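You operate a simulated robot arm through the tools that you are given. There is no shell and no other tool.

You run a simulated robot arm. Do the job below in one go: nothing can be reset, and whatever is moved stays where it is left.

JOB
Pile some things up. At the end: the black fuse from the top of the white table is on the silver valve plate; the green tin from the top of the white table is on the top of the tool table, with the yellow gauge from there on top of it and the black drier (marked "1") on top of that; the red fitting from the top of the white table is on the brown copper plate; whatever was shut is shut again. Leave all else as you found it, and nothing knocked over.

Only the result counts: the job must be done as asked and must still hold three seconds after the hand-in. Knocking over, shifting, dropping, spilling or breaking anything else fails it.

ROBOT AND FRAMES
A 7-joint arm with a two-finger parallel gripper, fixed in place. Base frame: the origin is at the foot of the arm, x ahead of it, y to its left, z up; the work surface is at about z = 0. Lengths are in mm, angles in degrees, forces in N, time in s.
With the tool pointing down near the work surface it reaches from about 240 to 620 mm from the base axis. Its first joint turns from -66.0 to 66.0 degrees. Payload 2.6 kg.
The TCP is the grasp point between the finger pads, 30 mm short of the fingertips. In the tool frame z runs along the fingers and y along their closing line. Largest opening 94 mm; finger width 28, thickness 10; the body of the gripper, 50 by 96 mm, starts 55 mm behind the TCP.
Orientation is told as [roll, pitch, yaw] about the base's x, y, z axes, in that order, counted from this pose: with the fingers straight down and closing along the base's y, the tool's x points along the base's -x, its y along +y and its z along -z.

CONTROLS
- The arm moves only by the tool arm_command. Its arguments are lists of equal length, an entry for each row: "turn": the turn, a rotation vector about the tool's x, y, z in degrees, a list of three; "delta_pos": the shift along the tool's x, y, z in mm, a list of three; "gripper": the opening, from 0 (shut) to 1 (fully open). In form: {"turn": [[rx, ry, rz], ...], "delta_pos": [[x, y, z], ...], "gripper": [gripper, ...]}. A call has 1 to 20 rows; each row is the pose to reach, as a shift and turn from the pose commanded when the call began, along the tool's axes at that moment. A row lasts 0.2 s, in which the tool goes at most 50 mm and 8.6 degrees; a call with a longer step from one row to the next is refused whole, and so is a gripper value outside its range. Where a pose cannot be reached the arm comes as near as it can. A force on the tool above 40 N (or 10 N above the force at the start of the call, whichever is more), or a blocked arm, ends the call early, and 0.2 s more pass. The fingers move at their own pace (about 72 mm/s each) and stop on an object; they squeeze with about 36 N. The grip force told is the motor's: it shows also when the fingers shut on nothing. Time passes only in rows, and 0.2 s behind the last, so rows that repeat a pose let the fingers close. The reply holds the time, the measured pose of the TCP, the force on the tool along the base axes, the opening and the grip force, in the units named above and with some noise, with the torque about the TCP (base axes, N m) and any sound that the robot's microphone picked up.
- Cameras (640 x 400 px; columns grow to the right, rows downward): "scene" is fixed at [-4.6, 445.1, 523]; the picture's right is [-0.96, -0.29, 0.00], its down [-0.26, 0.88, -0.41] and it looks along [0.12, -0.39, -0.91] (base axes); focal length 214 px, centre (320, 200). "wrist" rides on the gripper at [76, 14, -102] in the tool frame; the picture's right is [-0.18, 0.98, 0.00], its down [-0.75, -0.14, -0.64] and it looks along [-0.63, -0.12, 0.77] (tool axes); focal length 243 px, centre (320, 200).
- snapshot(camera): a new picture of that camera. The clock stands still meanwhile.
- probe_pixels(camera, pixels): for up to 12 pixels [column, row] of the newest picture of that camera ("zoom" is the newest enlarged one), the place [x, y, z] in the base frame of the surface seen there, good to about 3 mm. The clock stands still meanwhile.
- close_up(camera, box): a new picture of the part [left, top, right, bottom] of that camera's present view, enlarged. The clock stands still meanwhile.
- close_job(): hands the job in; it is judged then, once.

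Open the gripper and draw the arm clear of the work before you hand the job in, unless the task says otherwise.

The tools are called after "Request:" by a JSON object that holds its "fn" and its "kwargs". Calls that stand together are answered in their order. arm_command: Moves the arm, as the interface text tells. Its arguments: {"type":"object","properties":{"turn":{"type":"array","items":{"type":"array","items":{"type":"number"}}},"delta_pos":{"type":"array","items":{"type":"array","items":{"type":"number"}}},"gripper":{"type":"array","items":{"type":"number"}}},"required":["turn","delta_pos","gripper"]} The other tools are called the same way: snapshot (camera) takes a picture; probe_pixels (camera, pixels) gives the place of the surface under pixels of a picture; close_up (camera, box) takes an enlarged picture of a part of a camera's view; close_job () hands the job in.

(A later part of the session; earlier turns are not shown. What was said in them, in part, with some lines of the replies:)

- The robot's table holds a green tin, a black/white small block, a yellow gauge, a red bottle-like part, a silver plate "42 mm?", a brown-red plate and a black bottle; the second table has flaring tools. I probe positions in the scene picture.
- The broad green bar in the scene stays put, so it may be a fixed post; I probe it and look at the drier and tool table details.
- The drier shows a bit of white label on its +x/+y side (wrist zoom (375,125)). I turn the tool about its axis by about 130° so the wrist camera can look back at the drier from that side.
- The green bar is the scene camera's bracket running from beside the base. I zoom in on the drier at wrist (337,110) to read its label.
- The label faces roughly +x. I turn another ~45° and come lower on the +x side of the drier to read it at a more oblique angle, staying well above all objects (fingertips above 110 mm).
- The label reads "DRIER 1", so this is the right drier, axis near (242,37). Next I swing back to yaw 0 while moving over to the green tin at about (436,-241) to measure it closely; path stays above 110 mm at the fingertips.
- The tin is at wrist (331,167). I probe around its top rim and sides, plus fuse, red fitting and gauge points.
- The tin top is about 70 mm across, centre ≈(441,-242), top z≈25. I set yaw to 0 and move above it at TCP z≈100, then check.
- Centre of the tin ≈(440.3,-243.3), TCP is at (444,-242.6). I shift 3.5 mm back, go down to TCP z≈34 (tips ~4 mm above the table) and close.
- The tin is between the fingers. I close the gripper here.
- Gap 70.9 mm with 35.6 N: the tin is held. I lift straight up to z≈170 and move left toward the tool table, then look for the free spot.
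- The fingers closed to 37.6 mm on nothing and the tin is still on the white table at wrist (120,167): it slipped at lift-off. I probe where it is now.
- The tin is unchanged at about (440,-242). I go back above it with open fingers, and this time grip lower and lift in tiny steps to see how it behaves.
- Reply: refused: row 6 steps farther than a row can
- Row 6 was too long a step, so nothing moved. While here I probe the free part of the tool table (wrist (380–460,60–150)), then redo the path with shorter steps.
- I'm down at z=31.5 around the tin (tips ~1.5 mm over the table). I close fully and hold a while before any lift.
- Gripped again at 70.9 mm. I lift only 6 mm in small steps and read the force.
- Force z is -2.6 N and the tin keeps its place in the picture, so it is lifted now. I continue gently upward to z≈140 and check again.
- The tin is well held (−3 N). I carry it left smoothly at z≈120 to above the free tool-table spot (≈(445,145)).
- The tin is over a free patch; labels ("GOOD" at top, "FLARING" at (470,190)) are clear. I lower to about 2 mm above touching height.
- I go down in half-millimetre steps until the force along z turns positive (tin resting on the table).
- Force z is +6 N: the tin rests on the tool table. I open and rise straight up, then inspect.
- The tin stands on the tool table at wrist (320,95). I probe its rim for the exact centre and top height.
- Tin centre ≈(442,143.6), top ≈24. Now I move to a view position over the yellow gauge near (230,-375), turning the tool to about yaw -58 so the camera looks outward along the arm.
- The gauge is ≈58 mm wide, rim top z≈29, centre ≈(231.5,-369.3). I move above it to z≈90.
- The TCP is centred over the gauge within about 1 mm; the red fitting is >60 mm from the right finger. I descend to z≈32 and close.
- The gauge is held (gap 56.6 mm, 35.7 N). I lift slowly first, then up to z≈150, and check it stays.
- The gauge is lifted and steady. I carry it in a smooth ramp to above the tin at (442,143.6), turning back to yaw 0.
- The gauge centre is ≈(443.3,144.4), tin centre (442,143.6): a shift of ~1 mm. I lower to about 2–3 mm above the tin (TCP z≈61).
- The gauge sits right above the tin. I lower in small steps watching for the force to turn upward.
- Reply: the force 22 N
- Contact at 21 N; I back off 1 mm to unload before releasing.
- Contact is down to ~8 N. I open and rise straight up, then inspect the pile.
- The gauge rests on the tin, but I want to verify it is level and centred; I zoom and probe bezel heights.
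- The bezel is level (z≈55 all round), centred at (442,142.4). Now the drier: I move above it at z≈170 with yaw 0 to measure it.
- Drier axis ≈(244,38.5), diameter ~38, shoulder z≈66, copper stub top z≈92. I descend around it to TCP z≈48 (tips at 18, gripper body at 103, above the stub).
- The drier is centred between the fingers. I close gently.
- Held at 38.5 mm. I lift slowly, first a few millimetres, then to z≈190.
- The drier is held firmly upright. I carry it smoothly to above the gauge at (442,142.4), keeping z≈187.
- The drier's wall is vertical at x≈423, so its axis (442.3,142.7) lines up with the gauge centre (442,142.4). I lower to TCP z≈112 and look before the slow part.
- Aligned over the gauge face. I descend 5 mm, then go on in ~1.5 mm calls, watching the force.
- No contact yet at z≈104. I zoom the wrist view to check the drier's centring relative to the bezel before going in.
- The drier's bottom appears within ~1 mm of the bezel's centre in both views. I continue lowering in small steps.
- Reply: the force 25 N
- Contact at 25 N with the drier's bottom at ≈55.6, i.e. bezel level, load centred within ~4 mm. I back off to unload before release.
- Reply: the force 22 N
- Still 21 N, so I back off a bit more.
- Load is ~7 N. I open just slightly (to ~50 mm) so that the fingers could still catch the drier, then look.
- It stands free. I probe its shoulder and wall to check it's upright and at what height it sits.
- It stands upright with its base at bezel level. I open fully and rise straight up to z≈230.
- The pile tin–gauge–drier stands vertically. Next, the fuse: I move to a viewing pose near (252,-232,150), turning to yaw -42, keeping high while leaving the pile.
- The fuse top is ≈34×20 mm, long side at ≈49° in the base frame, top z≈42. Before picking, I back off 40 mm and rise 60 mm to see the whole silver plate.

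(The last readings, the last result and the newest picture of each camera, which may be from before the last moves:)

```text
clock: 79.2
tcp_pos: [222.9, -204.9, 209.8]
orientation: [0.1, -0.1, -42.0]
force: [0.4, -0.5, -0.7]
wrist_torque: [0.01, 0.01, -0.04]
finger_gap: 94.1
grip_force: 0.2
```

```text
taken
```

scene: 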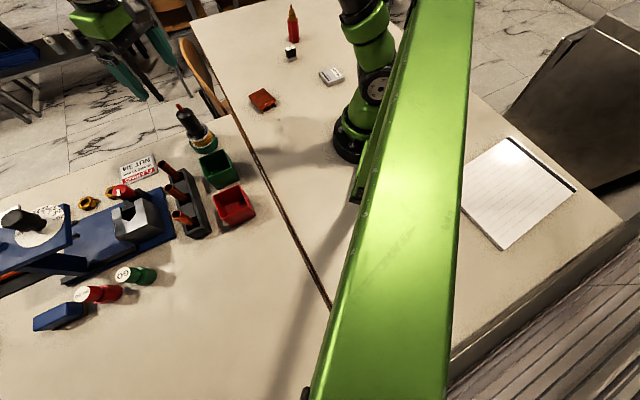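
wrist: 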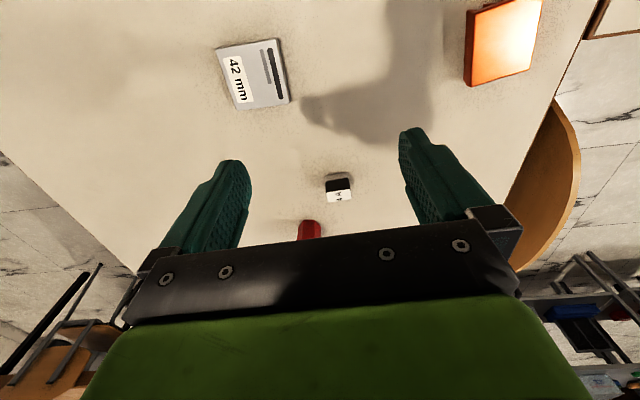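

Request:
{"fn": "close_up", "kwargs": {"camera": "wrist", "box": [200, 20, 310, 130]}}

Request:
{"fn": "probe_pixels", "kwargs": {"camera": "wrist", "pixels": [[219, 50], [275, 42], [237, 107], [287, 101], [253, 75], [290, 101], [247, 45], [262, 104], [228, 78], [280, 70]]}}

```text
3.64 times, centred on (255, 75) of wrist
```

zoom: 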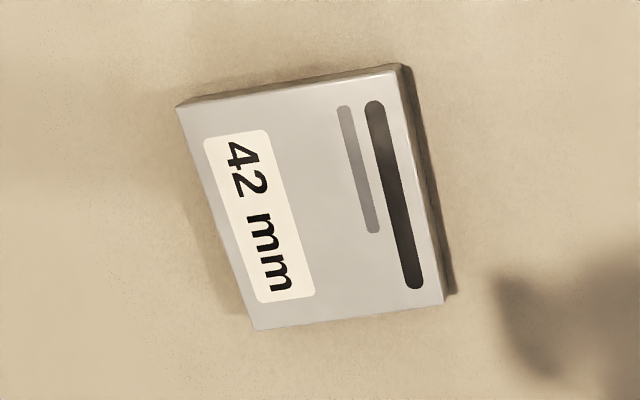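

```text
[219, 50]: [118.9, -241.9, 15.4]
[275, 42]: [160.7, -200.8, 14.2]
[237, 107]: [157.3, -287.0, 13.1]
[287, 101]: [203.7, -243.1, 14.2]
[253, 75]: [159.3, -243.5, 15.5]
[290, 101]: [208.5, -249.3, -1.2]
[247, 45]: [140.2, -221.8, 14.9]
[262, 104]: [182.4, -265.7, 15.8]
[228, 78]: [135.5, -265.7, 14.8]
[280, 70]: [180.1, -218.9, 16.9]
```

The plate is ≈60×60 mm, centre ≈(160.2,-243.2), top z≈15, edges at ≈45°. I now move above the fuse (≈(330.5,-300)) to z≈105 for a check from above, trimming the yaw to -40.8.

Request:
{"fn": "arm_command", "kwargs": {"turn": [[0, 0, 0], [0, 0, -0.6], [0, 0, -1.2], [0, 0, -1.2], [0, 0, -1.2]], "delta_pos": [[-35, 0.3, 25], [-70, 0.6, 50], [-105, 1, 75], [-135, 1.3, 95], [-143.6, 1.3, 104]], "gripper": [1, 1, 1, 1, 1]}}

Request:
{"fn": "snapshot", "kwargs": {"camera": "wrist"}}

```text
clock: 80.4
tcp_pos: [329.6, -301.4, 106.2]
orientation: [0.0, 0.0, -40.9]
force: [-0.2, -0.5, 0.2]
wrist_torque: [-0.02, 0.02, 0.02]
finger_gap: 94.1
grip_force: 0.1
```

```text
taken
```

wrist: 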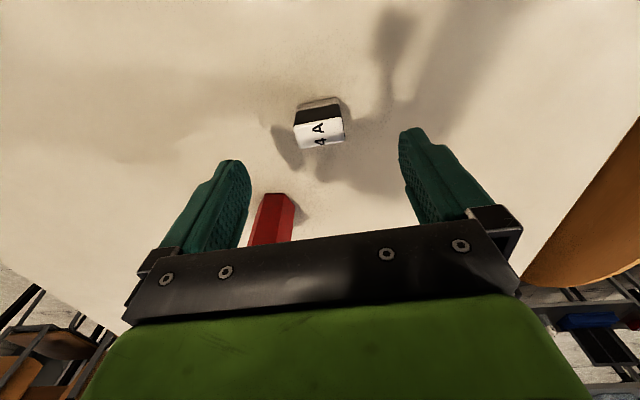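

Request:
{"fn": "close_up", "kwargs": {"camera": "wrist", "box": [240, 60, 400, 240]}}

Request:
{"fn": "probe_pixels", "kwargs": {"camera": "wrist", "pixels": [[296, 128], [341, 119], [301, 147], [343, 138], [319, 134], [318, 116], [297, 112], [339, 100], [318, 103], [275, 195], [280, 230], [255, 235]]}}

```text
2.22 times, centred on (320, 150) of wrist
```

zoom: 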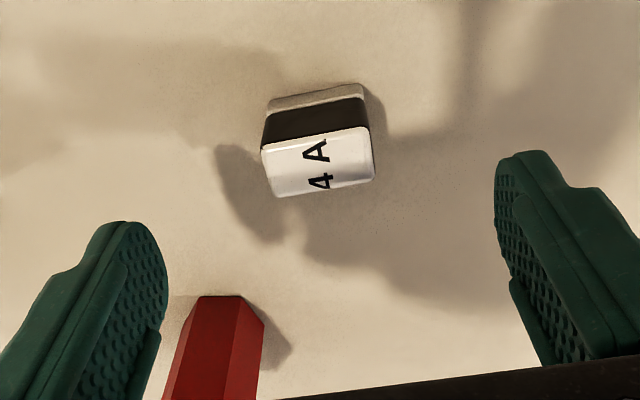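

```text
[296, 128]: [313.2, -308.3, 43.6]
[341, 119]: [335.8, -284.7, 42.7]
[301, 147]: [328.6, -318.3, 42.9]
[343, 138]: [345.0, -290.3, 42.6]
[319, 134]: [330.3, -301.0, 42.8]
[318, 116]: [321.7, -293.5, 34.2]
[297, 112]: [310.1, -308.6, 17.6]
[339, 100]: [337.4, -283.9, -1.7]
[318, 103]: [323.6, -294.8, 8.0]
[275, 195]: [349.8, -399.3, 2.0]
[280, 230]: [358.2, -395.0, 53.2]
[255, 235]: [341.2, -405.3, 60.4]
```

Fuse centre ≈(330.6,-300.4) and aligned with the fingers. I shift 1.4 mm along the closing line, descend to TCP z≈46 and close gently on the long sides' ends.

Request:
{"fn": "arm_command", "kwargs": {"turn": [[0, 0, 0], [0, 0, 0], [0, 0, 0], [0, 0, 0], [0, 0, 0]], "delta_pos": [[0, 1.4, 20], [0, 1.4, 40], [0, 1.4, 52], [0, 1.4, 58], [0, 1.4, 60]], "gripper": [1, 1, 1, 1, 1]}}

Request:
{"fn": "arm_command", "kwargs": {"turn": [[0, 0, 0], [0, 0, 0], [0, 0, 0], [0, 0, 0], [0, 0, 0], [0, 0, 0], [0, 0, 0], [0, 0, 0]], "delta_pos": [[0, 0, 0], [0, 0, 0], [0, 0, 0], [0, 0, 0], [0, 0, 0], [0, 0, 0], [0, 0, 0], [0, 0, 0]], "gripper": [0.8, 0.62, 0.5, 0.42, 0.36, 0.3, 0, 0]}}

Request:
{"fn": "snapshot", "kwargs": {"camera": "wrist"}}

```text
clock: 81.6
tcp_pos: [331.1, -298.8, 45.8]
orientation: [0.0, 0.0, -41.0]
force: [-0.3, 0.0, 0.5]
wrist_torque: [-0.01, -0.03, -0.01]
finger_gap: 94.2
grip_force: 0.1
```

```text
clock: 83.4
tcp_pos: [331.9, -299.1, 45.7]
orientation: [0.1, 0.0, -40.9]
force: [0.0, 0.1, 0.0]
wrist_torque: [0.02, -0.01, -0.01]
finger_gap: 37.6
grip_force: 35.9
```

```text
taken
```

wrist: 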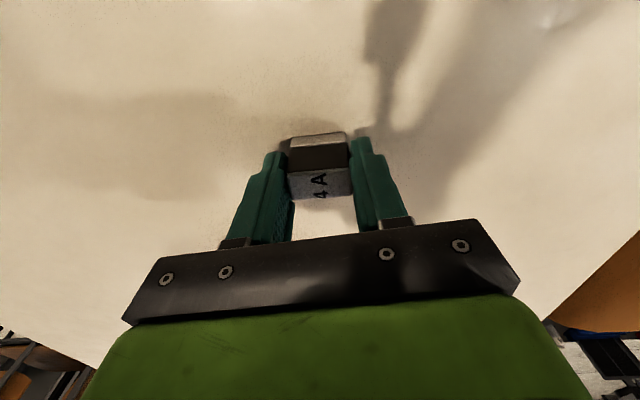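

The fuse is held (37.6 mm, 35.9 N). I lift slowly to z≈130.

Request:
{"fn": "arm_command", "kwargs": {"turn": [[0, 0, 0], [0, 0, 0], [0, 0, 0], [0, 0, 0], [0, 0, 0], [0, 0, 0], [0, 0, 0], [0, 0, 0], [0, 0, 0]], "delta_pos": [[0, 0, -1], [0, 0, -3], [0, 0, -7], [0, 0, -15], [0, 0, -28], [0, 0, -44], [0, 0, -62], [0, 0, -77], [0, 0, -85]], "gripper": [0, 0, 0, 0, 0, 0, 0, 0, 0]}}

Request:
{"fn": "snapshot", "kwargs": {"camera": "wrist"}}

```text
clock: 85.4
tcp_pos: [330.1, -299.9, 130.3]
orientation: [0.1, 0.0, -40.7]
force: [-0.1, -0.3, 0.0]
wrist_torque: [0.01, -0.01, 0.02]
finger_gap: 37.3
grip_force: 35.6
```

```text
taken
```

wrist: 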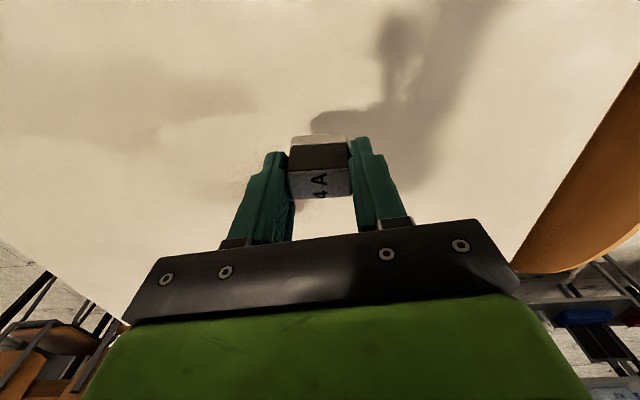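

The fuse is securely held. I carry it at z≈130 to above the plate's centre (160.2,-243.2), turning 3° toward the plate's edge direction.

Request:
{"fn": "arm_command", "kwargs": {"turn": [[0, 0, 0], [0, 0, 0], [0, 0, 0.5], [0, 0, 1], [0, 0, 1.5], [0, 0, 2], [0, 0, 2.5], [0, 0, 3], [0, 0, 3], [0, 0, 3], [0, 0, 3], [0, 0, 3]], "delta_pos": [[3.3, -1.4, 0], [11.6, -4.8, 0], [24.9, -10.3, 0], [41.5, -17.2, 0], [61.3, -25.4, 0], [82.9, -34.4, 0], [104.5, -43.3, 0], [124.4, -51.5, 0], [140.9, -58.4, 0], [154.2, -63.9, 0], [162.5, -67.3, 0], [165.8, -68.7, 0]], "gripper": [0, 0, 0, 0, 0, 0, 0, 0, 0, 0, 0, 0]}}

Request:
{"fn": "snapshot", "kwargs": {"camera": "wrist"}}

Request:
{"fn": "close_up", "kwargs": {"camera": "scene", "box": [270, 0, 390, 100]}}

```text
clock: 88.0
tcp_pos: [161.6, -242.6, 130.5]
orientation: [-0.1, 0.0, -43.8]
force: [-0.3, -1.0, -0.1]
wrist_torque: [-0.01, 0.02, 0.02]
finger_gap: 36.9
grip_force: 35.9
```

```text
taken
```

wrist: 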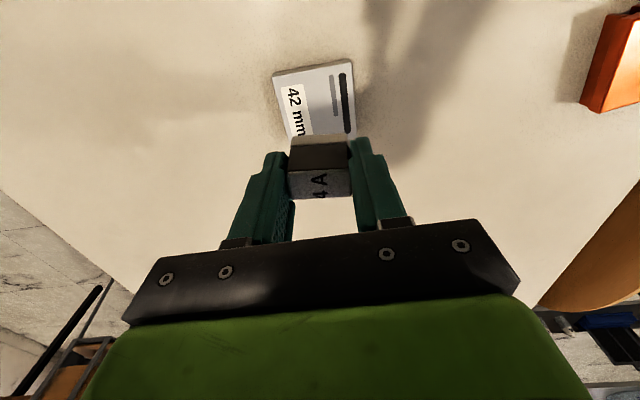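

```text
4.00 times, centred on (330, 50) of scene
```

zoom: 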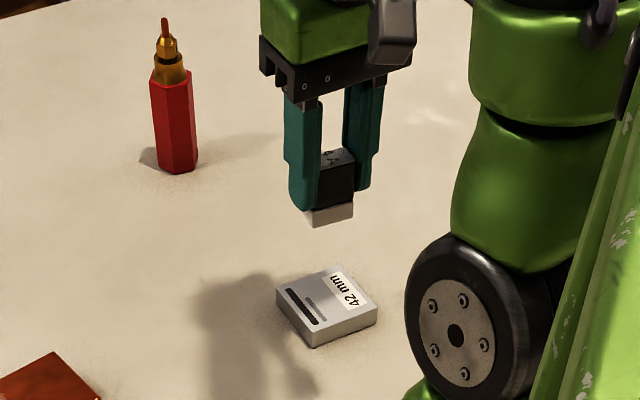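

The fuse hangs over the plate. I lower to about 3 mm above it (TCP z≈64).

Request:
{"fn": "arm_command", "kwargs": {"turn": [[0, 0, 0], [0, 0, 0], [0, 0, 0], [0, 0, 0], [0, 0, 0], [0, 0, 0], [0, 0, 0]], "delta_pos": [[0, 0, 8], [0, 0, 20], [0, 0, 36], [0, 0, 50], [0, 0, 60], [0, 0, 65], [0, 0, 66]], "gripper": [0, 0, 0, 0, 0, 0, 0]}}

Request:
{"fn": "snapshot", "kwargs": {"camera": "wrist"}}

Request:
{"fn": "close_up", "kwargs": {"camera": "scene", "box": [290, 20, 380, 100]}}

```text
clock: 89.6
tcp_pos: [160.9, -243.5, 63.9]
orientation: [-0.1, -0.1, -43.9]
force: [0.4, 0.4, 0.0]
wrist_torque: [-0.01, 0.01, 0.01]
finger_gap: 37.1
grip_force: 35.5
```

```text
taken
```

wrist: 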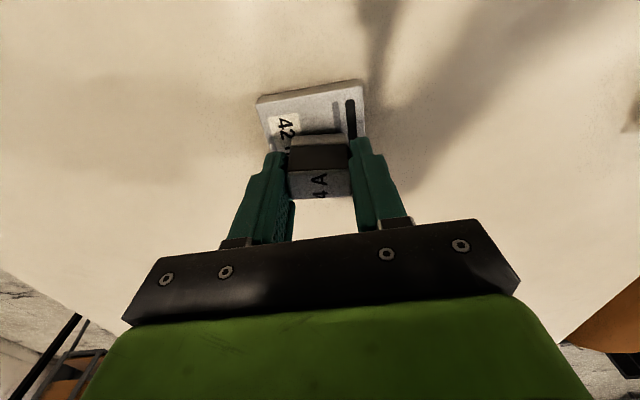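

```text
5.00 times, centred on (335, 60) of scene
```

zoom: 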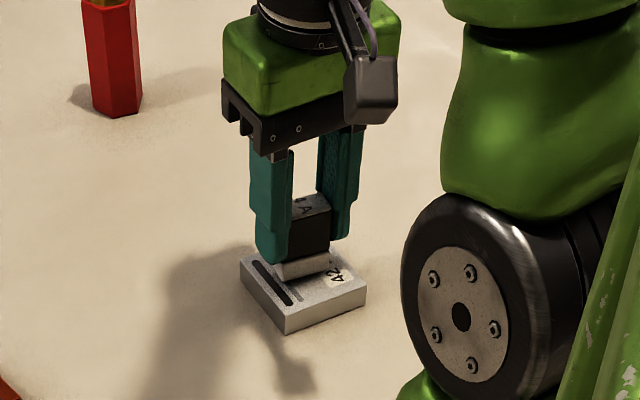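

The fuse is over the plate's middle. I lower in small steps until contact.

Request:
{"fn": "arm_command", "kwargs": {"turn": [[0, 0, 0], [0, 0, 0], [0, 0, 0], [0, 0, 0]], "delta_pos": [[0, 0, 0.7], [0, 0, 1.4], [0, 0, 2], [0, 0, 2]], "gripper": [0, 0, 0, 0]}}

```text
clock: 90.6
tcp_pos: [160.9, -241.7, 62.2]
orientation: [0.0, 0.0, -43.8]
force: [-0.6, -0.1, -0.4]
wrist_torque: [-0.01, -0.01, -0.02]
finger_gap: 36.9
grip_force: 35.6
```

Request:
{"fn": "arm_command", "kwargs": {"turn": [[0, 0, 0], [0, 0, 0], [0, 0, 0], [0, 0, 0]], "delta_pos": [[0, 0, 0.5], [0, 0, 1], [0, 0, 1.3], [0, 0, 1.3]], "gripper": [0, 0, 0, 0]}}

```text
clock: 91.6
tcp_pos: [159.9, -243.9, 60.6]
orientation: [0.0, -0.1, -43.7]
force: [-2.6, 5.2, 22.2]
wrist_torque: [0.24, 0.08, 0.0]
finger_gap: 37.1
grip_force: 36.5
```

Contact (22 N). I back off about 1.2 mm to unload.

Request:
{"fn": "arm_command", "kwargs": {"turn": [[0, 0, 0], [0, 0, 0], [0, 0, 0]], "delta_pos": [[0, 0, -0.8], [0, 0, -0.8], [0, 0, -0.8]], "gripper": [0, 0, 0]}}

```text
clock: 92.4
tcp_pos: [160.2, -244.0, 62.1]
orientation: [0.0, 0.0, -43.7]
force: [2.2, -1.5, 1.8]
wrist_torque: [-0.05, -0.01, -0.02]
finger_gap: 37.1
grip_force: 35.7
```

Load is now ~2 N. I open slightly to let the fuse settle and look.

Request:
{"fn": "arm_command", "kwargs": {"turn": [[0, 0, 0], [0, 0, 0], [0, 0, 0], [0, 0, 0]], "delta_pos": [[0, 0, 0], [0, 0, 0], [0, 0, 0], [0, 0, 0]], "gripper": [0.43, 0.5, 0.55, 0.55]}}

Request:
{"fn": "snapshot", "kwargs": {"camera": "wrist"}}

Request:
{"fn": "close_up", "kwargs": {"camera": "scene", "box": [290, 20, 380, 100]}}

```text
clock: 93.4
tcp_pos: [161.3, -243.4, 61.1]
orientation: [0.1, 0.0, -43.9]
force: [0.4, 1.2, 0.6]
wrist_torque: [-0.01, -0.01, 0.03]
finger_gap: 51.8
grip_force: 0.1
```

```text
taken
```

wrist: 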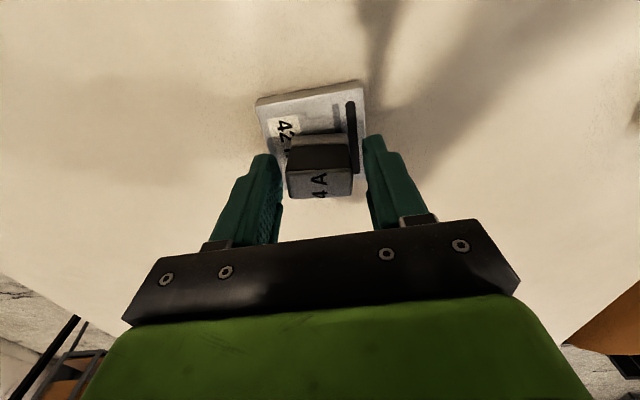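

```text
5.00 times, centred on (335, 60) of scene
```

zoom: 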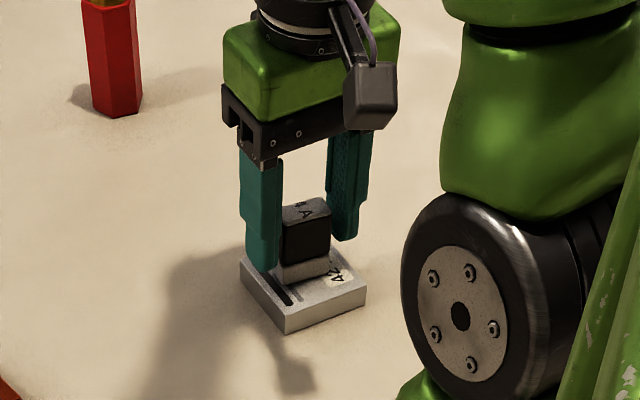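

The fuse stands on the plate. I open fully and rise straight up, then verify.

Request:
{"fn": "arm_command", "kwargs": {"turn": [[0, 0, 0], [0, 0, 0], [0, 0, 0], [0, 0, 0], [0, 0, 0], [0, 0, 0], [0, 0, 0]], "delta_pos": [[0, 0, 0], [0, 0, 0], [0, 0, -10], [0, 0, -30], [0, 0, -60], [0, 0, -95], [0, 0, -120]], "gripper": [0.75, 1, 1, 1, 1, 1, 1]}}

Request:
{"fn": "snapshot", "kwargs": {"camera": "wrist"}}

Request:
{"fn": "close_up", "kwargs": {"camera": "scene", "box": [270, 0, 390, 100]}}

```text
clock: 95.0
tcp_pos: [161.0, -243.4, 182.2]
orientation: [0.0, 0.0, -43.7]
force: [0.0, -0.2, 0.4]
wrist_torque: [0.02, 0.0, -0.03]
finger_gap: 94.1
grip_force: 0.0
```

```text
taken
```

wrist: 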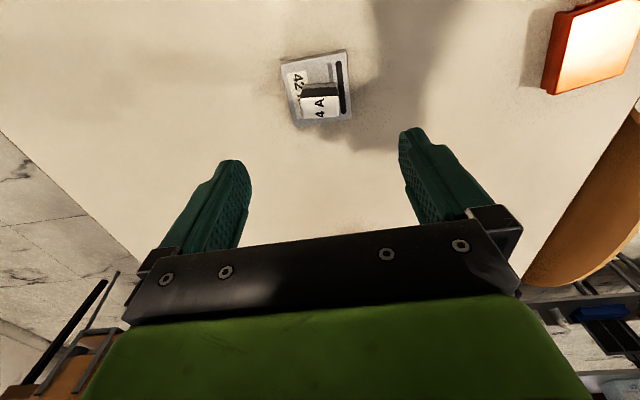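

```text
4.00 times, centred on (330, 50) of scene
```

zoom: 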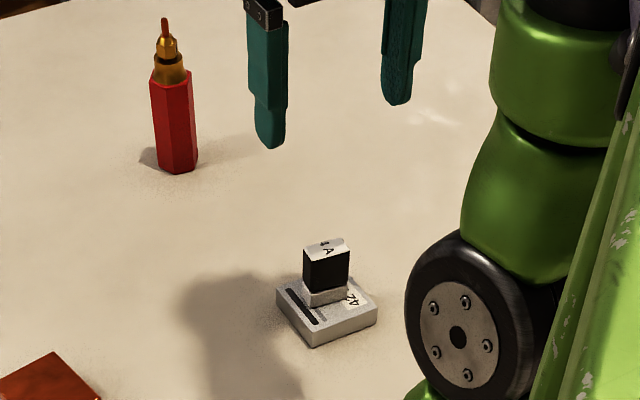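

The fuse is centred on the plate. Next the red fitting near (349,-393): I move to a viewing pose at about (286,-322,185).

Request:
{"fn": "arm_command", "kwargs": {"turn": [[0, 0, 1], [0, 0, 2], [0, 0, 3], [0, 0, 4.3], [0, 0, 4.3]], "delta_pos": [[-30, 6, -2], [-60, 12, -4], [-90, 18, -4], [-120, 24, -4], [-145, 29.3, -4]], "gripper": [1, 1, 1, 1, 1]}}

Request:
{"fn": "snapshot", "kwargs": {"camera": "wrist"}}

```text
clock: 96.2
tcp_pos: [285.4, -321.6, 186.6]
orientation: [0.1, 0.0, -48.1]
force: [0.3, 0.3, 0.2]
wrist_torque: [0.03, 0.02, 0.0]
finger_gap: 93.8
grip_force: 0.1
```

```text
taken
```

wrist: 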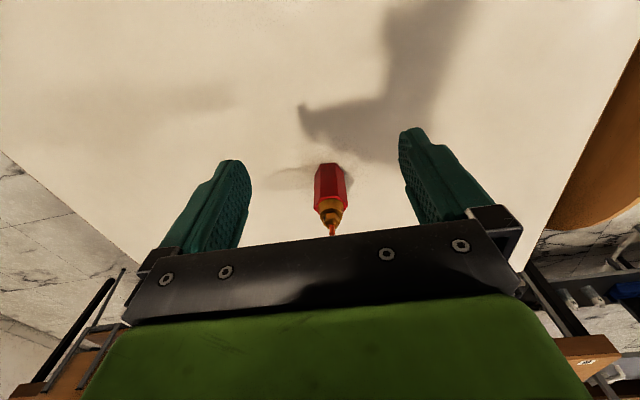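

Request:
{"fn": "close_up", "kwargs": {"camera": "wrist", "box": [280, 150, 380, 240]}}

Request:
{"fn": "probe_pixels", "kwargs": {"camera": "wrist", "pixels": [[330, 165], [330, 180], [330, 195], [318, 190], [345, 190], [330, 207], [330, 216], [332, 233], [318, 170], [342, 168], [333, 225]]}}

```text
4.44 times, centred on (330, 195) of wrist
```

zoom: 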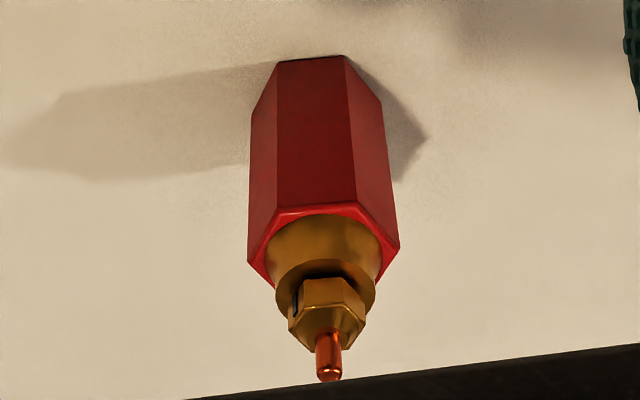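

```text
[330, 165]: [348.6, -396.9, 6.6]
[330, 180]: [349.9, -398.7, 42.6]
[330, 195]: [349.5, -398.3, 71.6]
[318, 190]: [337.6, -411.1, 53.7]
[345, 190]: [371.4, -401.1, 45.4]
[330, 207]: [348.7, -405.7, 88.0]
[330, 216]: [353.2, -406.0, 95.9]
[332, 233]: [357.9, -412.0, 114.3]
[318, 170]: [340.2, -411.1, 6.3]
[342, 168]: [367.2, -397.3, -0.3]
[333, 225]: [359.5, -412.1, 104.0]
```

The red part is a hexagon (~34 mm across flats), ~76 mm tall with brass above to ≈115. I probe its near flat along two vertical lines in the zoom to find the flat's direction.

Request:
{"fn": "probe_pixels", "kwargs": {"camera": "zoom", "pixels": [[282, 90], [282, 120], [282, 150], [282, 175], [282, 195], [284, 105], [338, 90], [340, 120], [342, 150], [344, 175], [346, 195], [340, 105]]}}

Request:
{"fn": "close_up", "kwargs": {"camera": "scene", "box": [270, 0, 320, 50]}}

```text
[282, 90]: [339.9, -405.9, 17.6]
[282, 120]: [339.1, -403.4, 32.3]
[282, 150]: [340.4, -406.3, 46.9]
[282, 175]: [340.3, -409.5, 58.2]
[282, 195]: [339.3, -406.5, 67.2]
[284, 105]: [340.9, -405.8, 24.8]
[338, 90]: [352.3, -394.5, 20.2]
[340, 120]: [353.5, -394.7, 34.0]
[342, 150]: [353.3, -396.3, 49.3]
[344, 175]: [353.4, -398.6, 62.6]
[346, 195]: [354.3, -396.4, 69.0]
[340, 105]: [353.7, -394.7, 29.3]
```

```text
8.00 times, centred on (295, 25) of scene
```

zoom: 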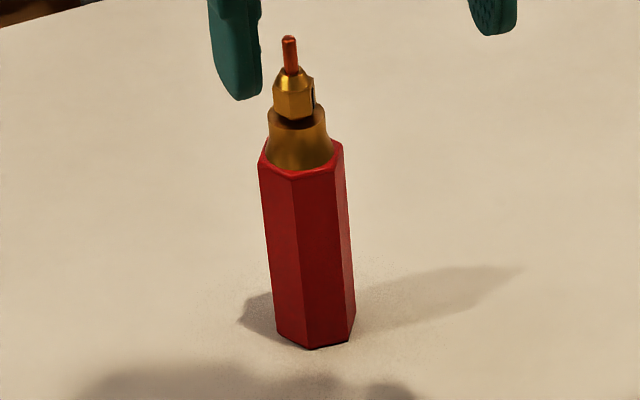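

Flats' normals are at ≈130°, 70° and 10°; centre ≈(358.5,-413.5). I move above it at z≈186 (tips 156, well above its 116 mm top) with yaw -20 so the fingers close across flats.

Request:
{"fn": "arm_command", "kwargs": {"turn": [[0, 0, -7], [0, 0, -14], [0, 0, -21], [0, 0, -28], [0, 0, -28]], "delta_pos": [[-30, -2, 0], [-60, -4, 0], [-90, -5, 0], [-117.2, -7, 0], [-117.2, -7, 0]], "gripper": [1, 1, 1, 1, 1]}}

Request:
{"fn": "snapshot", "kwargs": {"camera": "wrist"}}

```text
clock: 97.4
tcp_pos: [358.8, -414.1, 185.1]
orientation: [0.0, 0.0, -20.0]
force: [-0.3, 0.3, 0.3]
wrist_torque: [-0.02, -0.03, 0.01]
finger_gap: 94.2
grip_force: 0.1
```

```text
taken
```

wrist: 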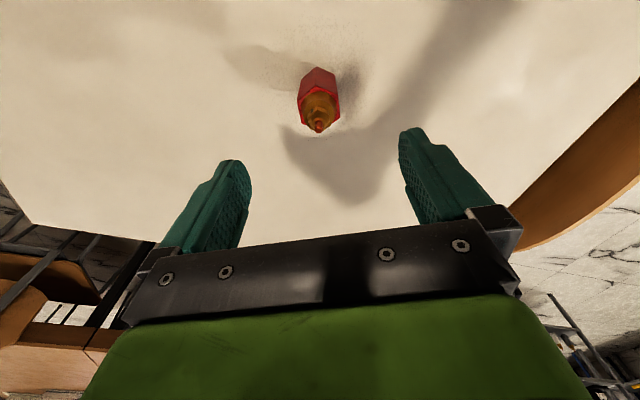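

Request:
{"fn": "close_up", "kwargs": {"camera": "wrist", "box": [270, 50, 370, 150]}}

Request:
{"fn": "probe_pixels", "kwargs": {"camera": "wrist", "pixels": [[319, 131], [318, 126], [319, 118], [310, 100], [330, 92], [303, 100], [336, 96], [318, 105], [318, 88]]}}

```text
4.00 times, centred on (320, 100) of wrist
```

zoom: 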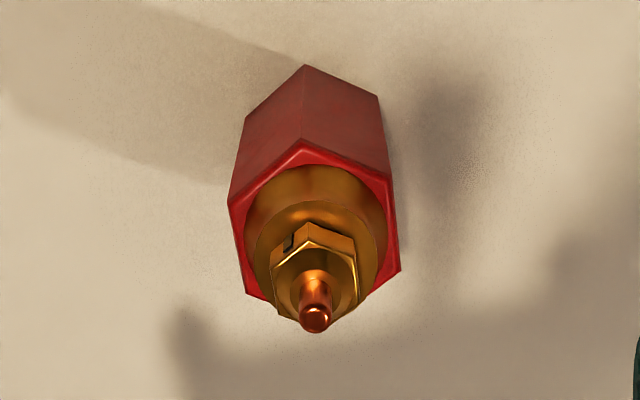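

```text
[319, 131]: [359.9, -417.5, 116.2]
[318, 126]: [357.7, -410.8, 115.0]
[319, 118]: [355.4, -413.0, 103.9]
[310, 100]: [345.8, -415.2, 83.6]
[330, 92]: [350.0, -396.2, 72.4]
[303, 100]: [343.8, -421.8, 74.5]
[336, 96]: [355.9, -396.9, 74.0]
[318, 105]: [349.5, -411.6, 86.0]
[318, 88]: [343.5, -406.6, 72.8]
```

The hex flats are ~2–3° off the finger direction and centre ≈(357.6,-413.9). I trim yaw by 2°, shift 1 mm and descend to TCP z≈68 (gripper body at 123, above the 116 mm tip).

Request:
{"fn": "arm_command", "kwargs": {"turn": [[0, 0, 1], [0, 0, 2], [0, 0, 2], [0, 0, 2], [0, 0, 2], [0, 0, 2], [0, 0, 2]], "delta_pos": [[1, 0, 20], [1, 0, 45], [1, 0, 70], [1, 0, 90], [1, 0, 105], [1, 0, 114], [1, 0, 117]], "gripper": [1, 1, 1, 1, 1, 1, 1]}}

Request:
{"fn": "snapshot", "kwargs": {"camera": "wrist"}}

Request:
{"fn": "close_up", "kwargs": {"camera": "scene", "box": [250, 0, 340, 70]}}

```text
clock: 99.0
tcp_pos: [357.6, -413.3, 69.3]
orientation: [0.0, 0.0, -22.1]
force: [-0.5, 0.5, -0.3]
wrist_torque: [-0.02, 0.03, -0.02]
finger_gap: 94.0
grip_force: 0.1
```

```text
taken
```

wrist: 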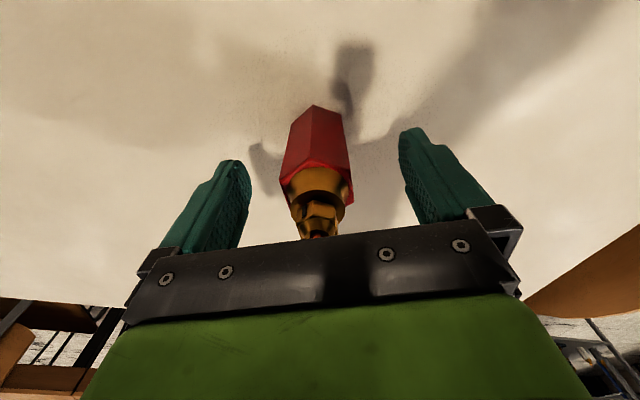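

```text
5.71 times, centred on (295, 35) of scene
```

zoom: 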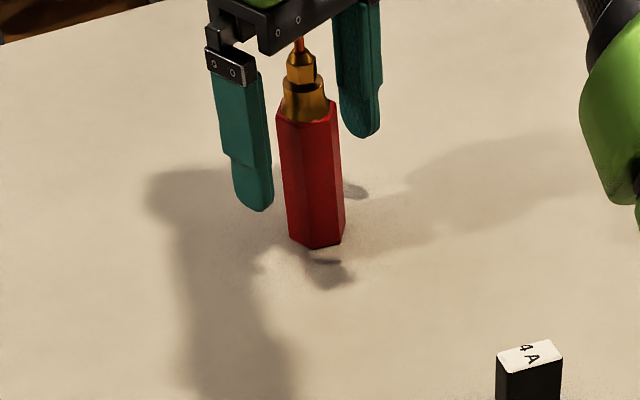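

The fitting is between the fingers with no contact force. I close in gentle steps.

Request:
{"fn": "arm_command", "kwargs": {"turn": [[0, 0, 0], [0, 0, 0], [0, 0, 0], [0, 0, 0], [0, 0, 0], [0, 0, 0], [0, 0, 0], [0, 0, 0], [0, 0, 0]], "delta_pos": [[0, 0, 0], [0, 0, 0], [0, 0, 0], [0, 0, 0], [0, 0, 0], [0, 0, 0], [0, 0, 0], [0, 0, 0], [0, 0, 0]], "gripper": [0.8, 0.62, 0.52, 0.45, 0.4, 0.36, 0.3, 0, 0]}}

Request:
{"fn": "snapshot", "kwargs": {"camera": "wrist"}}

```text
clock: 101.0
tcp_pos: [358.5, -412.5, 68.8]
orientation: [0.0, 0.0, -22.1]
force: [-0.4, -0.2, 1.1]
wrist_torque: [-0.03, -0.01, -0.04]
finger_gap: 37.8
grip_force: 36.2
```

```text
taken
```

wrist: 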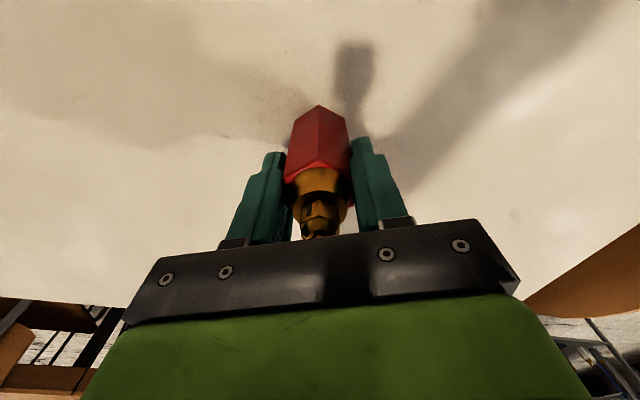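

Held with gap 37.8 mm. I lift slowly to z≈165.

Request:
{"fn": "arm_command", "kwargs": {"turn": [[0, 0, 0], [0, 0, 0], [0, 0, 0], [0, 0, 0], [0, 0, 0], [0, 0, 0], [0, 0, 0], [0, 0, 0], [0, 0, 0], [0, 0, 0]], "delta_pos": [[0, 0, -1], [0, 0, -3], [0, 0, -7], [0, 0, -14], [0, 0, -25], [0, 0, -40], [0, 0, -57], [0, 0, -74], [0, 0, -88], [0, 0, -96]], "gripper": [0, 0, 0, 0, 0, 0, 0, 0, 0, 0]}}

Request:
{"fn": "snapshot", "kwargs": {"camera": "wrist"}}

Request:
{"fn": "close_up", "kwargs": {"camera": "scene", "box": [240, 0, 340, 80]}}

```text
clock: 103.2
tcp_pos: [356.8, -413.2, 165.3]
orientation: [0.0, 0.1, -22.1]
force: [-1.1, 0.4, -3.2]
wrist_torque: [0.0, -0.01, 0.0]
finger_gap: 38.1
grip_force: 36.6
```

```text
taken
```

wrist: 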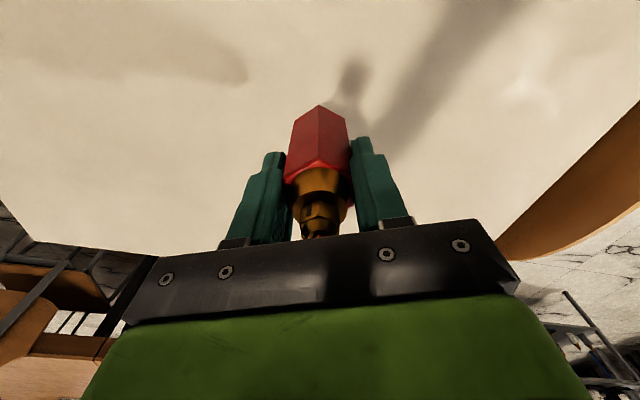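

```text
5.00 times, centred on (290, 40) of scene
```

zoom: 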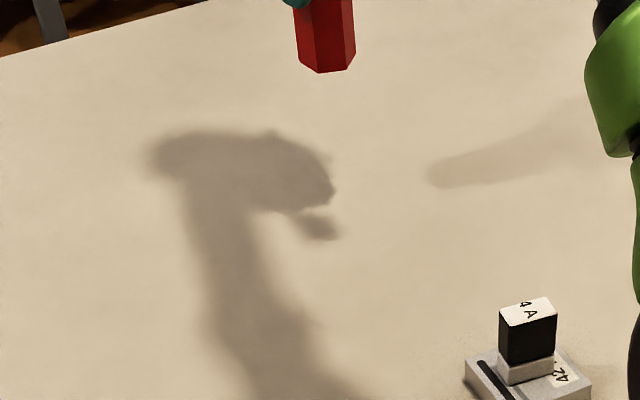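

The fitting is lifted. Before carrying it, I locate the copper plate precisely from the fixed camera.

Request:
{"fn": "close_up", "kwargs": {"camera": "scene", "box": [240, 80, 290, 120]}}

```text
10.00 times, centred on (265, 100) of scene
```

zoom: 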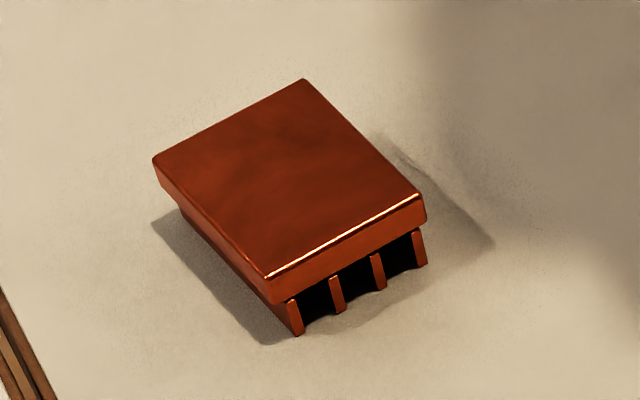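

Request:
{"fn": "probe_pixels", "kwargs": {"camera": "zoom", "pixels": [[165, 160], [302, 88], [410, 192], [268, 268], [290, 180], [225, 215], [345, 135], [235, 125], [340, 228], [285, 140], [300, 215]]}}

```text
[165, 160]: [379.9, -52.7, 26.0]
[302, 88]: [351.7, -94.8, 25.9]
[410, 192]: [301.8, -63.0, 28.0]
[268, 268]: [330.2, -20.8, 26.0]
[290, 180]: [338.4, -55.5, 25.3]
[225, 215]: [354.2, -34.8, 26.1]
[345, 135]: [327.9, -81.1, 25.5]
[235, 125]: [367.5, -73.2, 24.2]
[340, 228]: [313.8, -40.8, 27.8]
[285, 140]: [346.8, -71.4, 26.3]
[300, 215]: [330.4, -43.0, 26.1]
```

Plate centre ≈(341–345,-58), top z≈26, about 54×63 mm. I carry the fitting smoothly to near (392,-58,185), just beyond the plate, so the wrist camera sees the whole plate.

Request:
{"fn": "arm_command", "kwargs": {"turn": [[0, 0, -0.2], [0, 0, -0.9], [0, 0, -2], [0, 0, -3.4], [0, 0, -5.1], [0, 0, -6.9], [0, 0, -8.7], [0, 0, -10.6], [0, 0, -12.5], [0, 0, -14.4], [0, 0, -16.1], [0, 0, -17.8], [0, 0, -19.2], [0, 0, -20.4], [0, 0, -21.4], [0, 0, -22.1], [0, 0, -22.1]], "delta_pos": [[1, 3.4, -0.2], [4, 13.7, -0.8], [9.1, 30.8, -1.8], [15.7, 53, -3.1], [23.3, 78.7, -4.6], [31.3, 106.1, -6.2], [39.9, 135.1, -7.9], [48.5, 164.2, -9.6], [57.1, 193.3, -11.3], [65.7, 222.4, -13], [73.8, 249.7, -14.6], [81.4, 275.4, -16.1], [88, 297.6, -17.4], [93.5, 316.4, -18.5], [98.1, 331.8, -19.4], [101.1, 342.1, -20], [101.1, 342.1, -20]], "gripper": [0, 0, 0, 0, 0, 0, 0, 0, 0, 0, 0, 0, 0, 0, 0, 0, 0]}}

Request:
{"fn": "snapshot", "kwargs": {"camera": "wrist"}}

Request:
{"fn": "snapshot", "kwargs": {"camera": "scene"}}

```text
clock: 106.8
tcp_pos: [393.1, -57.8, 184.3]
orientation: [0.0, -0.1, 0.0]
force: [-0.1, -0.4, -2.6]
wrist_torque: [-0.01, -0.01, 0.01]
finger_gap: 38.3
grip_force: 36.2
```

```text
taken
```

wrist: 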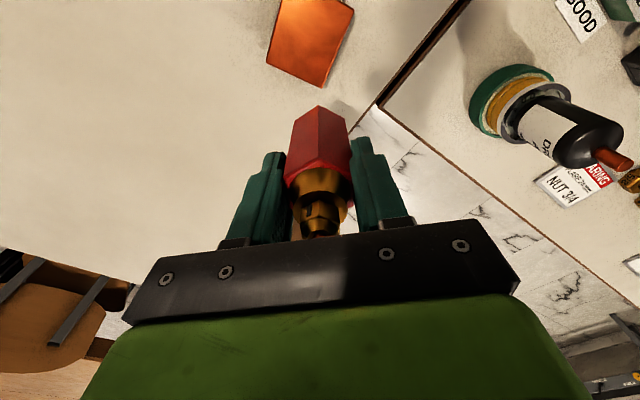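

```text
taken
```

scene: 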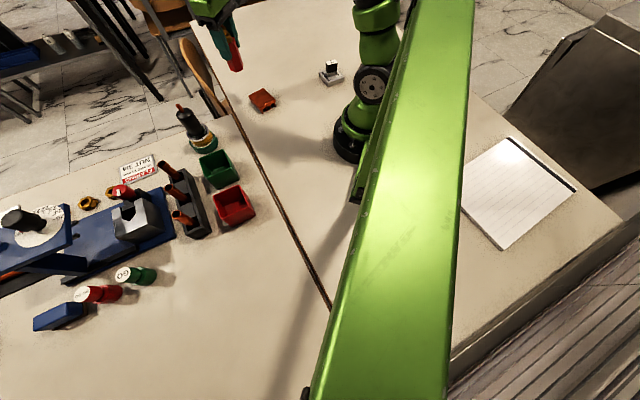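

The plate is visible at wrist (310,40). I probe its corners and the held fitting.

Request:
{"fn": "probe_pixels", "kwargs": {"camera": "wrist", "pixels": [[351, 13], [318, 84], [270, 59], [287, 3], [310, 42], [335, 48], [293, 72], [318, 110], [318, 125], [319, 160], [300, 140], [340, 140]]}}

Request:
{"fn": "close_up", "kwargs": {"camera": "wrist", "box": [250, 0, 380, 110]}}

```text
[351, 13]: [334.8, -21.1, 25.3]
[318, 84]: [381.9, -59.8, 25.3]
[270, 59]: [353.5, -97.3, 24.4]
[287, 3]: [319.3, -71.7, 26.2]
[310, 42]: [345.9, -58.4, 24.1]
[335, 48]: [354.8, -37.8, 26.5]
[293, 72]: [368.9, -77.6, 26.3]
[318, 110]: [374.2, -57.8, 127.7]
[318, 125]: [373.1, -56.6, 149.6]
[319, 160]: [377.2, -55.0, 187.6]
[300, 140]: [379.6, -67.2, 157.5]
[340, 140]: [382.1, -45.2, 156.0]
```

```text
3.64 times, centred on (315, 55) of wrist
```

zoom: 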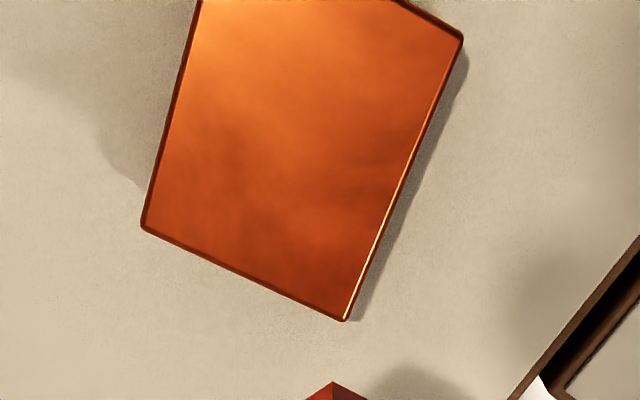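

Plate centre ≈(342.5,-58.5); the fitting's axis is ~1–2 mm ahead of the TCP. I move the TCP to (341,-58.5) and lower to z≈100, about 5 mm above contact.

Request:
{"fn": "arm_command", "kwargs": {"turn": [[0, 0, 0], [0, 0, 0], [0, 0, 0], [0, 0, 0], [0, 0, 0], [0, 0, 0], [0, 0, 0], [0, 0, 0], [0, 0, 0], [0, 0, 0], [0, 0, 0]], "delta_pos": [[5, 0, 0], [18, -0.3, 0], [34, -0.5, 0], [47, -0.7, 0], [52.1, -0.7, 5], [52.1, -0.7, 18], [52.1, -0.7, 36], [52.1, -0.7, 54], [52.1, -0.7, 70], [52.1, -0.7, 80], [52.1, -0.7, 84]], "gripper": [0, 0, 0, 0, 0, 0, 0, 0, 0, 0, 0]}}

Request:
{"fn": "snapshot", "kwargs": {"camera": "wrist"}}

Request:
{"fn": "close_up", "kwargs": {"camera": "scene", "box": [220, 50, 310, 130]}}

```text
clock: 109.2
tcp_pos: [340.5, -58.8, 101.5]
orientation: [0.0, -0.1, 0.0]
force: [0.4, 0.1, -3.0]
wrist_torque: [-0.01, 0.0, 0.01]
finger_gap: 37.8
grip_force: 35.9
```

```text
taken
```

wrist: 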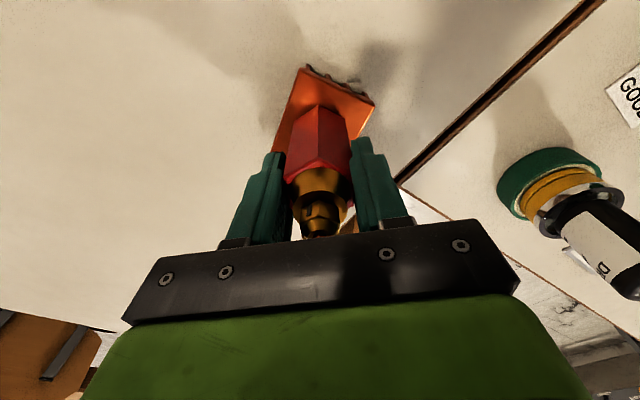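

```text
5.00 times, centred on (265, 90) of scene
```

zoom: 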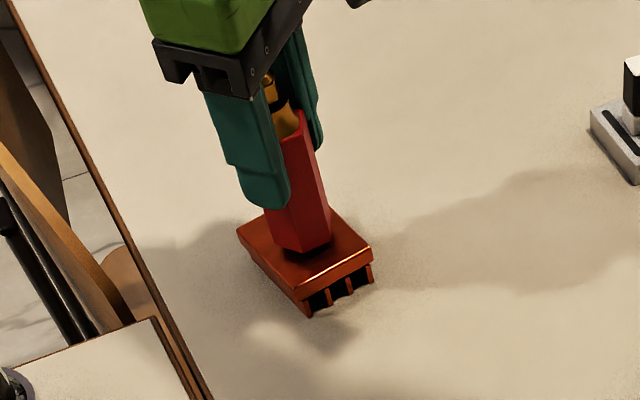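

The fitting is over the middle of the copper plate. I lower in small steps, watching for contact.

Request:
{"fn": "arm_command", "kwargs": {"turn": [[0, 0, 0], [0, 0, 0], [0, 0, 0], [0, 0, 0], [0, 0, 0]], "delta_pos": [[0, 0, 1], [0, 0, 2], [0, 0, 3], [0, 0, 4], [0, 0, 4]], "gripper": [0, 0, 0, 0, 0]}}

```text
clock: 110.4
tcp_pos: [341.1, -59.6, 96.8]
orientation: [0.1, 0.1, 0.0]
force: [-0.4, 0.2, -2.2]
wrist_torque: [0.0, 0.01, -0.02]
finger_gap: 38.1
grip_force: 36.0
```

Request:
{"fn": "arm_command", "kwargs": {"turn": [[0, 0, 0], [0, 0, 0], [0, 0, 0], [0, 0, 0]], "delta_pos": [[0, 0, 0.5], [0, 0, 1], [0, 0, 1.4], [0, 0, 1.4]], "gripper": [0, 0, 0, 0]}}

```text
clock: 111.4
tcp_pos: [340.8, -59.4, 96.0]
orientation: [0.0, 0.0, 0.0]
force: [-1.0, -0.6, -2.0]
wrist_torque: [-0.03, 0.08, -0.04]
finger_gap: 38.4
grip_force: 36.1
```

Request:
{"fn": "arm_command", "kwargs": {"turn": [[0, 0, 0], [0, 0, 0], [0, 0, 0], [0, 0, 0]], "delta_pos": [[0, 0, 0.4], [0, 0, 0.8], [0, 0, 1], [0, 0, 1]], "gripper": [0, 0, 0, 0]}}

```text
clock: 112.4
tcp_pos: [341.7, -59.0, 94.5]
orientation: [0.0, -0.1, 0.0]
force: [-10.5, 2.5, 27.7]
wrist_torque: [0.12, 0.67, -0.02]
finger_gap: 37.9
grip_force: 36.6
```

Contact at 28 N. I back off ~0.9 mm to unload.

Request:
{"fn": "arm_command", "kwargs": {"turn": [[0, 0, 0], [0, 0, 0], [0, 0, 0]], "delta_pos": [[0, 0, -0.8], [0, 0, -0.8], [0, 0, -0.8]], "gripper": [0, 0, 0]}}

```text
clock: 113.2
tcp_pos: [340.9, -59.6, 94.5]
orientation: [0.0, 0.0, 0.1]
force: [-2.2, 3.7, 14.7]
wrist_torque: [0.28, 0.13, 0.01]
finger_gap: 38.1
grip_force: 35.8
```

Request:
{"fn": "arm_command", "kwargs": {"turn": [[0, 0, 0], [0, 0, 0], [0, 0, 0]], "delta_pos": [[0, 0, -0.5], [0, 0, -0.5], [0, 0, -0.5]], "gripper": [0, 0, 0]}}

```text
clock: 114.0
tcp_pos: [339.4, -58.9, 95.4]
orientation: [0.0, 0.2, -0.1]
force: [1.5, -0.7, -0.9]
wrist_torque: [-0.02, -0.16, 0.02]
finger_gap: 38.1
grip_force: 36.0
```

The weight is just about on the plate (-0.9 N left). I open slightly so the fitting settles, and look.

Request:
{"fn": "arm_command", "kwargs": {"turn": [[0, 0, 0], [0, 0, 0], [0, 0, 0], [0, 0, 0], [0, 0, 0]], "delta_pos": [[0, 0, 0.2], [0, 0, 0.2], [0, 0, 0.2], [0, 0, 0.2], [0, 0, 0.2]], "gripper": [0.39, 0.43, 0.5, 0.55, 0.55]}}

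Request:
{"fn": "snapshot", "kwargs": {"camera": "wrist"}}

Request:
{"fn": "close_up", "kwargs": {"camera": "scene", "box": [220, 50, 310, 130]}}

```text
clock: 115.2
tcp_pos: [340.6, -59.5, 95.1]
orientation: [-0.1, 0.0, 0.0]
force: [0.2, -0.3, 0.0]
wrist_torque: [0.02, 0.01, -0.05]
finger_gap: 51.6
grip_force: 0.1
```

```text
taken
```

wrist: 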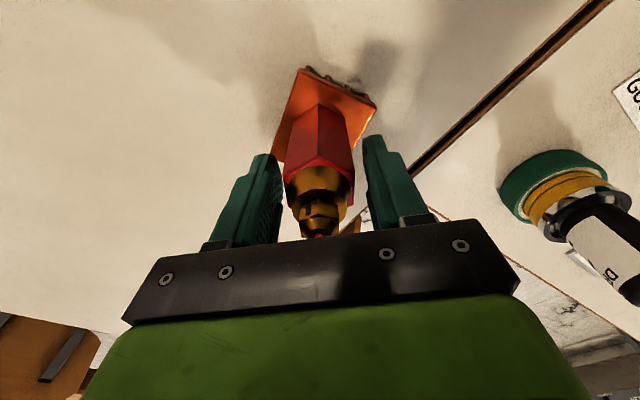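

```text
5.00 times, centred on (265, 90) of scene
```

zoom: 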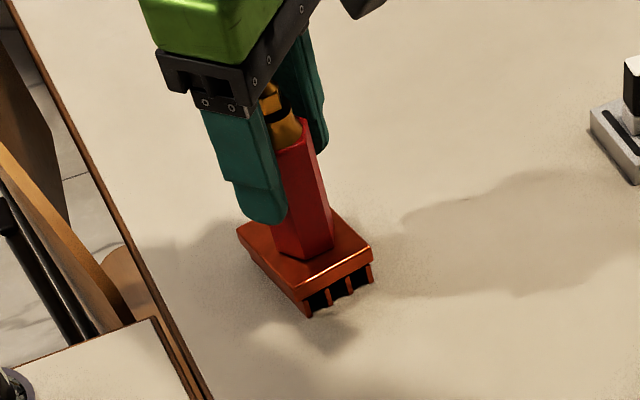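

It stands on the copper plate. I open fully and rise straight up to z≈300.

Request:
{"fn": "arm_command", "kwargs": {"turn": [[0, 0, 0], [0, 0, 0], [0, 0, 0], [0, 0, 0], [0, 0, 0], [0, 0, 0], [0, 0, 0], [0, 0, 0], [0, 0, 0], [0, 0, 0]], "delta_pos": [[0, 0, 0], [0, 0, 0], [0, 0, -8], [0, 0, -22], [0, 0, -42], [0, 0, -68], [0, 0, -98], [0, 0, -135], [0, 0, -175], [0, 0, -210]], "gripper": [0.8, 1, 1, 1, 1, 1, 1, 1, 1, 1]}}

Request:
{"fn": "snapshot", "kwargs": {"camera": "wrist"}}

Request:
{"fn": "snapshot", "kwargs": {"camera": "scene"}}

Request:
{"fn": "close_up", "kwargs": {"camera": "scene", "box": [150, 40, 360, 170]}}

```text
clock: 117.4
tcp_pos: [338.3, -59.6, 307.0]
orientation: [0.0, 0.0, 0.0]
force: [-0.1, -0.4, -0.3]
wrist_torque: [-0.01, -0.01, 0.03]
finger_gap: 93.9
grip_force: 0.0
```

```text
taken
```

wrist: 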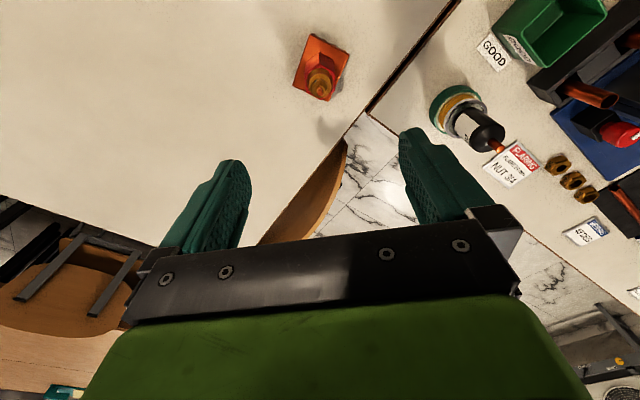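

```text
taken
```

scene: 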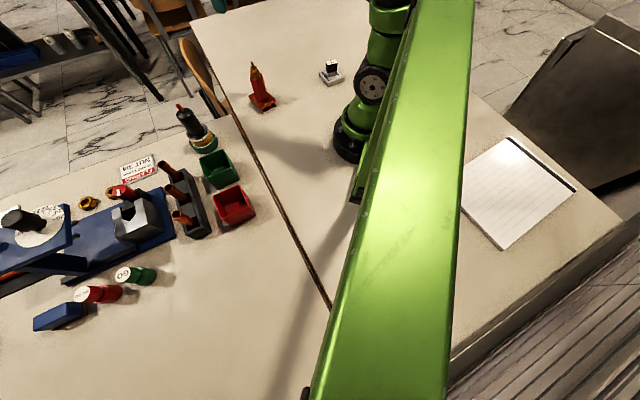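

```text
3.05 times, centred on (255, 105) of scene
```

zoom: 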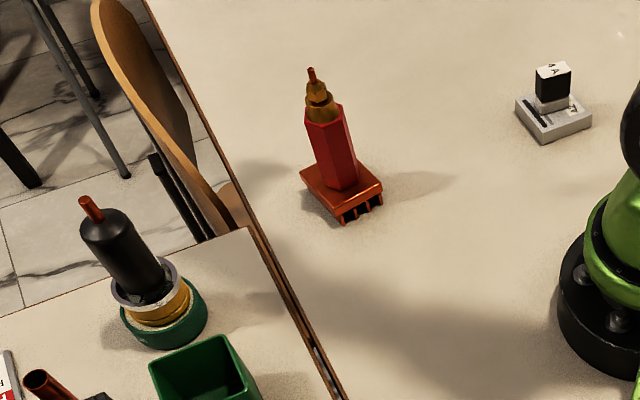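

All three placements stand: fuse on the silver plate, fitting on the copper plate, and tin–gauge–drier on the tool table. I return the arm to its starting pose, open and clear, and check once more.

Request:
{"fn": "arm_command", "kwargs": {"turn": [[0, 0, 0], [0, 0, 0], [0, 0, 0], [0, 0, 0], [0, 0, 0]], "delta_pos": [[0, -8, -15], [0, -19, -32], [0, -19, -32], [0, -19, -32], [0, -19, -32]], "gripper": [1, 1, 1, 1, 1]}}

Request:
{"fn": "close_up", "kwargs": {"camera": "scene", "box": [150, 40, 360, 170]}}

Request:
{"fn": "close_up", "kwargs": {"camera": "wrist", "box": [260, 0, 560, 200]}}

```text
clock: 118.6
tcp_pos: [340.7, -79.5, 337.9]
orientation: [0.0, 0.0, 0.0]
force: [0.6, 0.2, 0.8]
wrist_torque: [-0.01, 0.01, -0.03]
finger_gap: 94.2
grip_force: 0.0
```

```text
3.05 times, centred on (255, 105) of scene
```

zoom: 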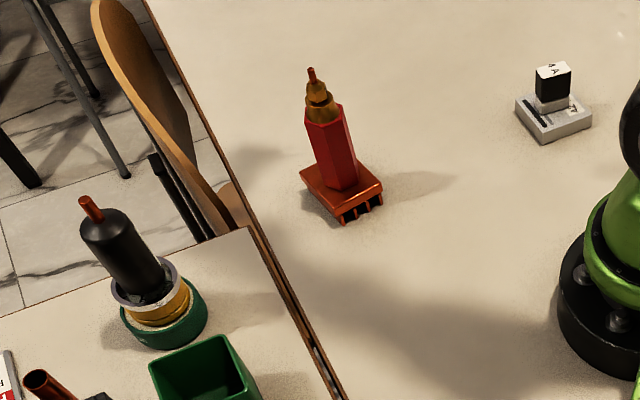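

```text
2.00 times, centred on (410, 100) of wrist
```

zoom: 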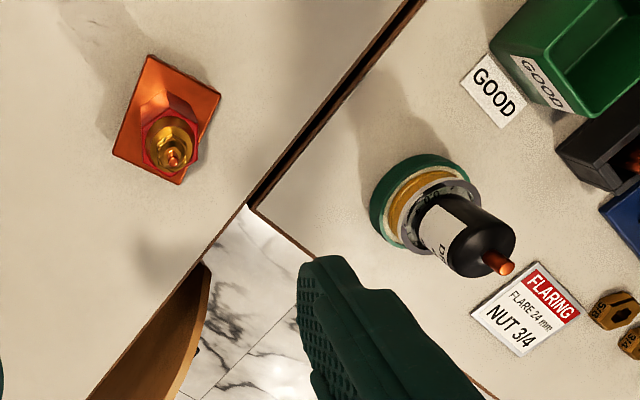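

Everything stands unchanged after the retreat: the three-part pile at zoom (150,290), fitting on the copper plate at (340,160), fuse on the silver plate at (553,100). The gripper is open and clear, so I hand in.

Request:
{"fn": "close_job", "kwargs": {}}

```text
The job is handed in.
```

I finished the piling and handed the job in. After the arm pulled back, the pictures showed everything standing where I put it.

- **Tool table pile:** the green tin is on a free patch of the tool table. The yellow gauge is on the tin, and the black drier is upright on the gauge. I read the drier's label first: it says "DRIER 1".
- **Fuse:** the black fuse stands near the middle of the silver valve plate.
- **Fitting:** the red fitting stands upright near the middle of the brown copper plate.
- **Shut things:** I didn't open anything, so nothing needed closing.

- **Tin slip:** on the first try the tin slipped out of the fingers. I found it upright in its old spot and picked it up with a lower grip.
- **Which table:** I took "tool table" to mean the one with the flaring tools. I took "from there" for the gauge to mean the white table, where the only yellow gauge I saw was standing.

The pictures show no other objects moved or knocked over. The gripper is open, and the arm is back near its starting pose.
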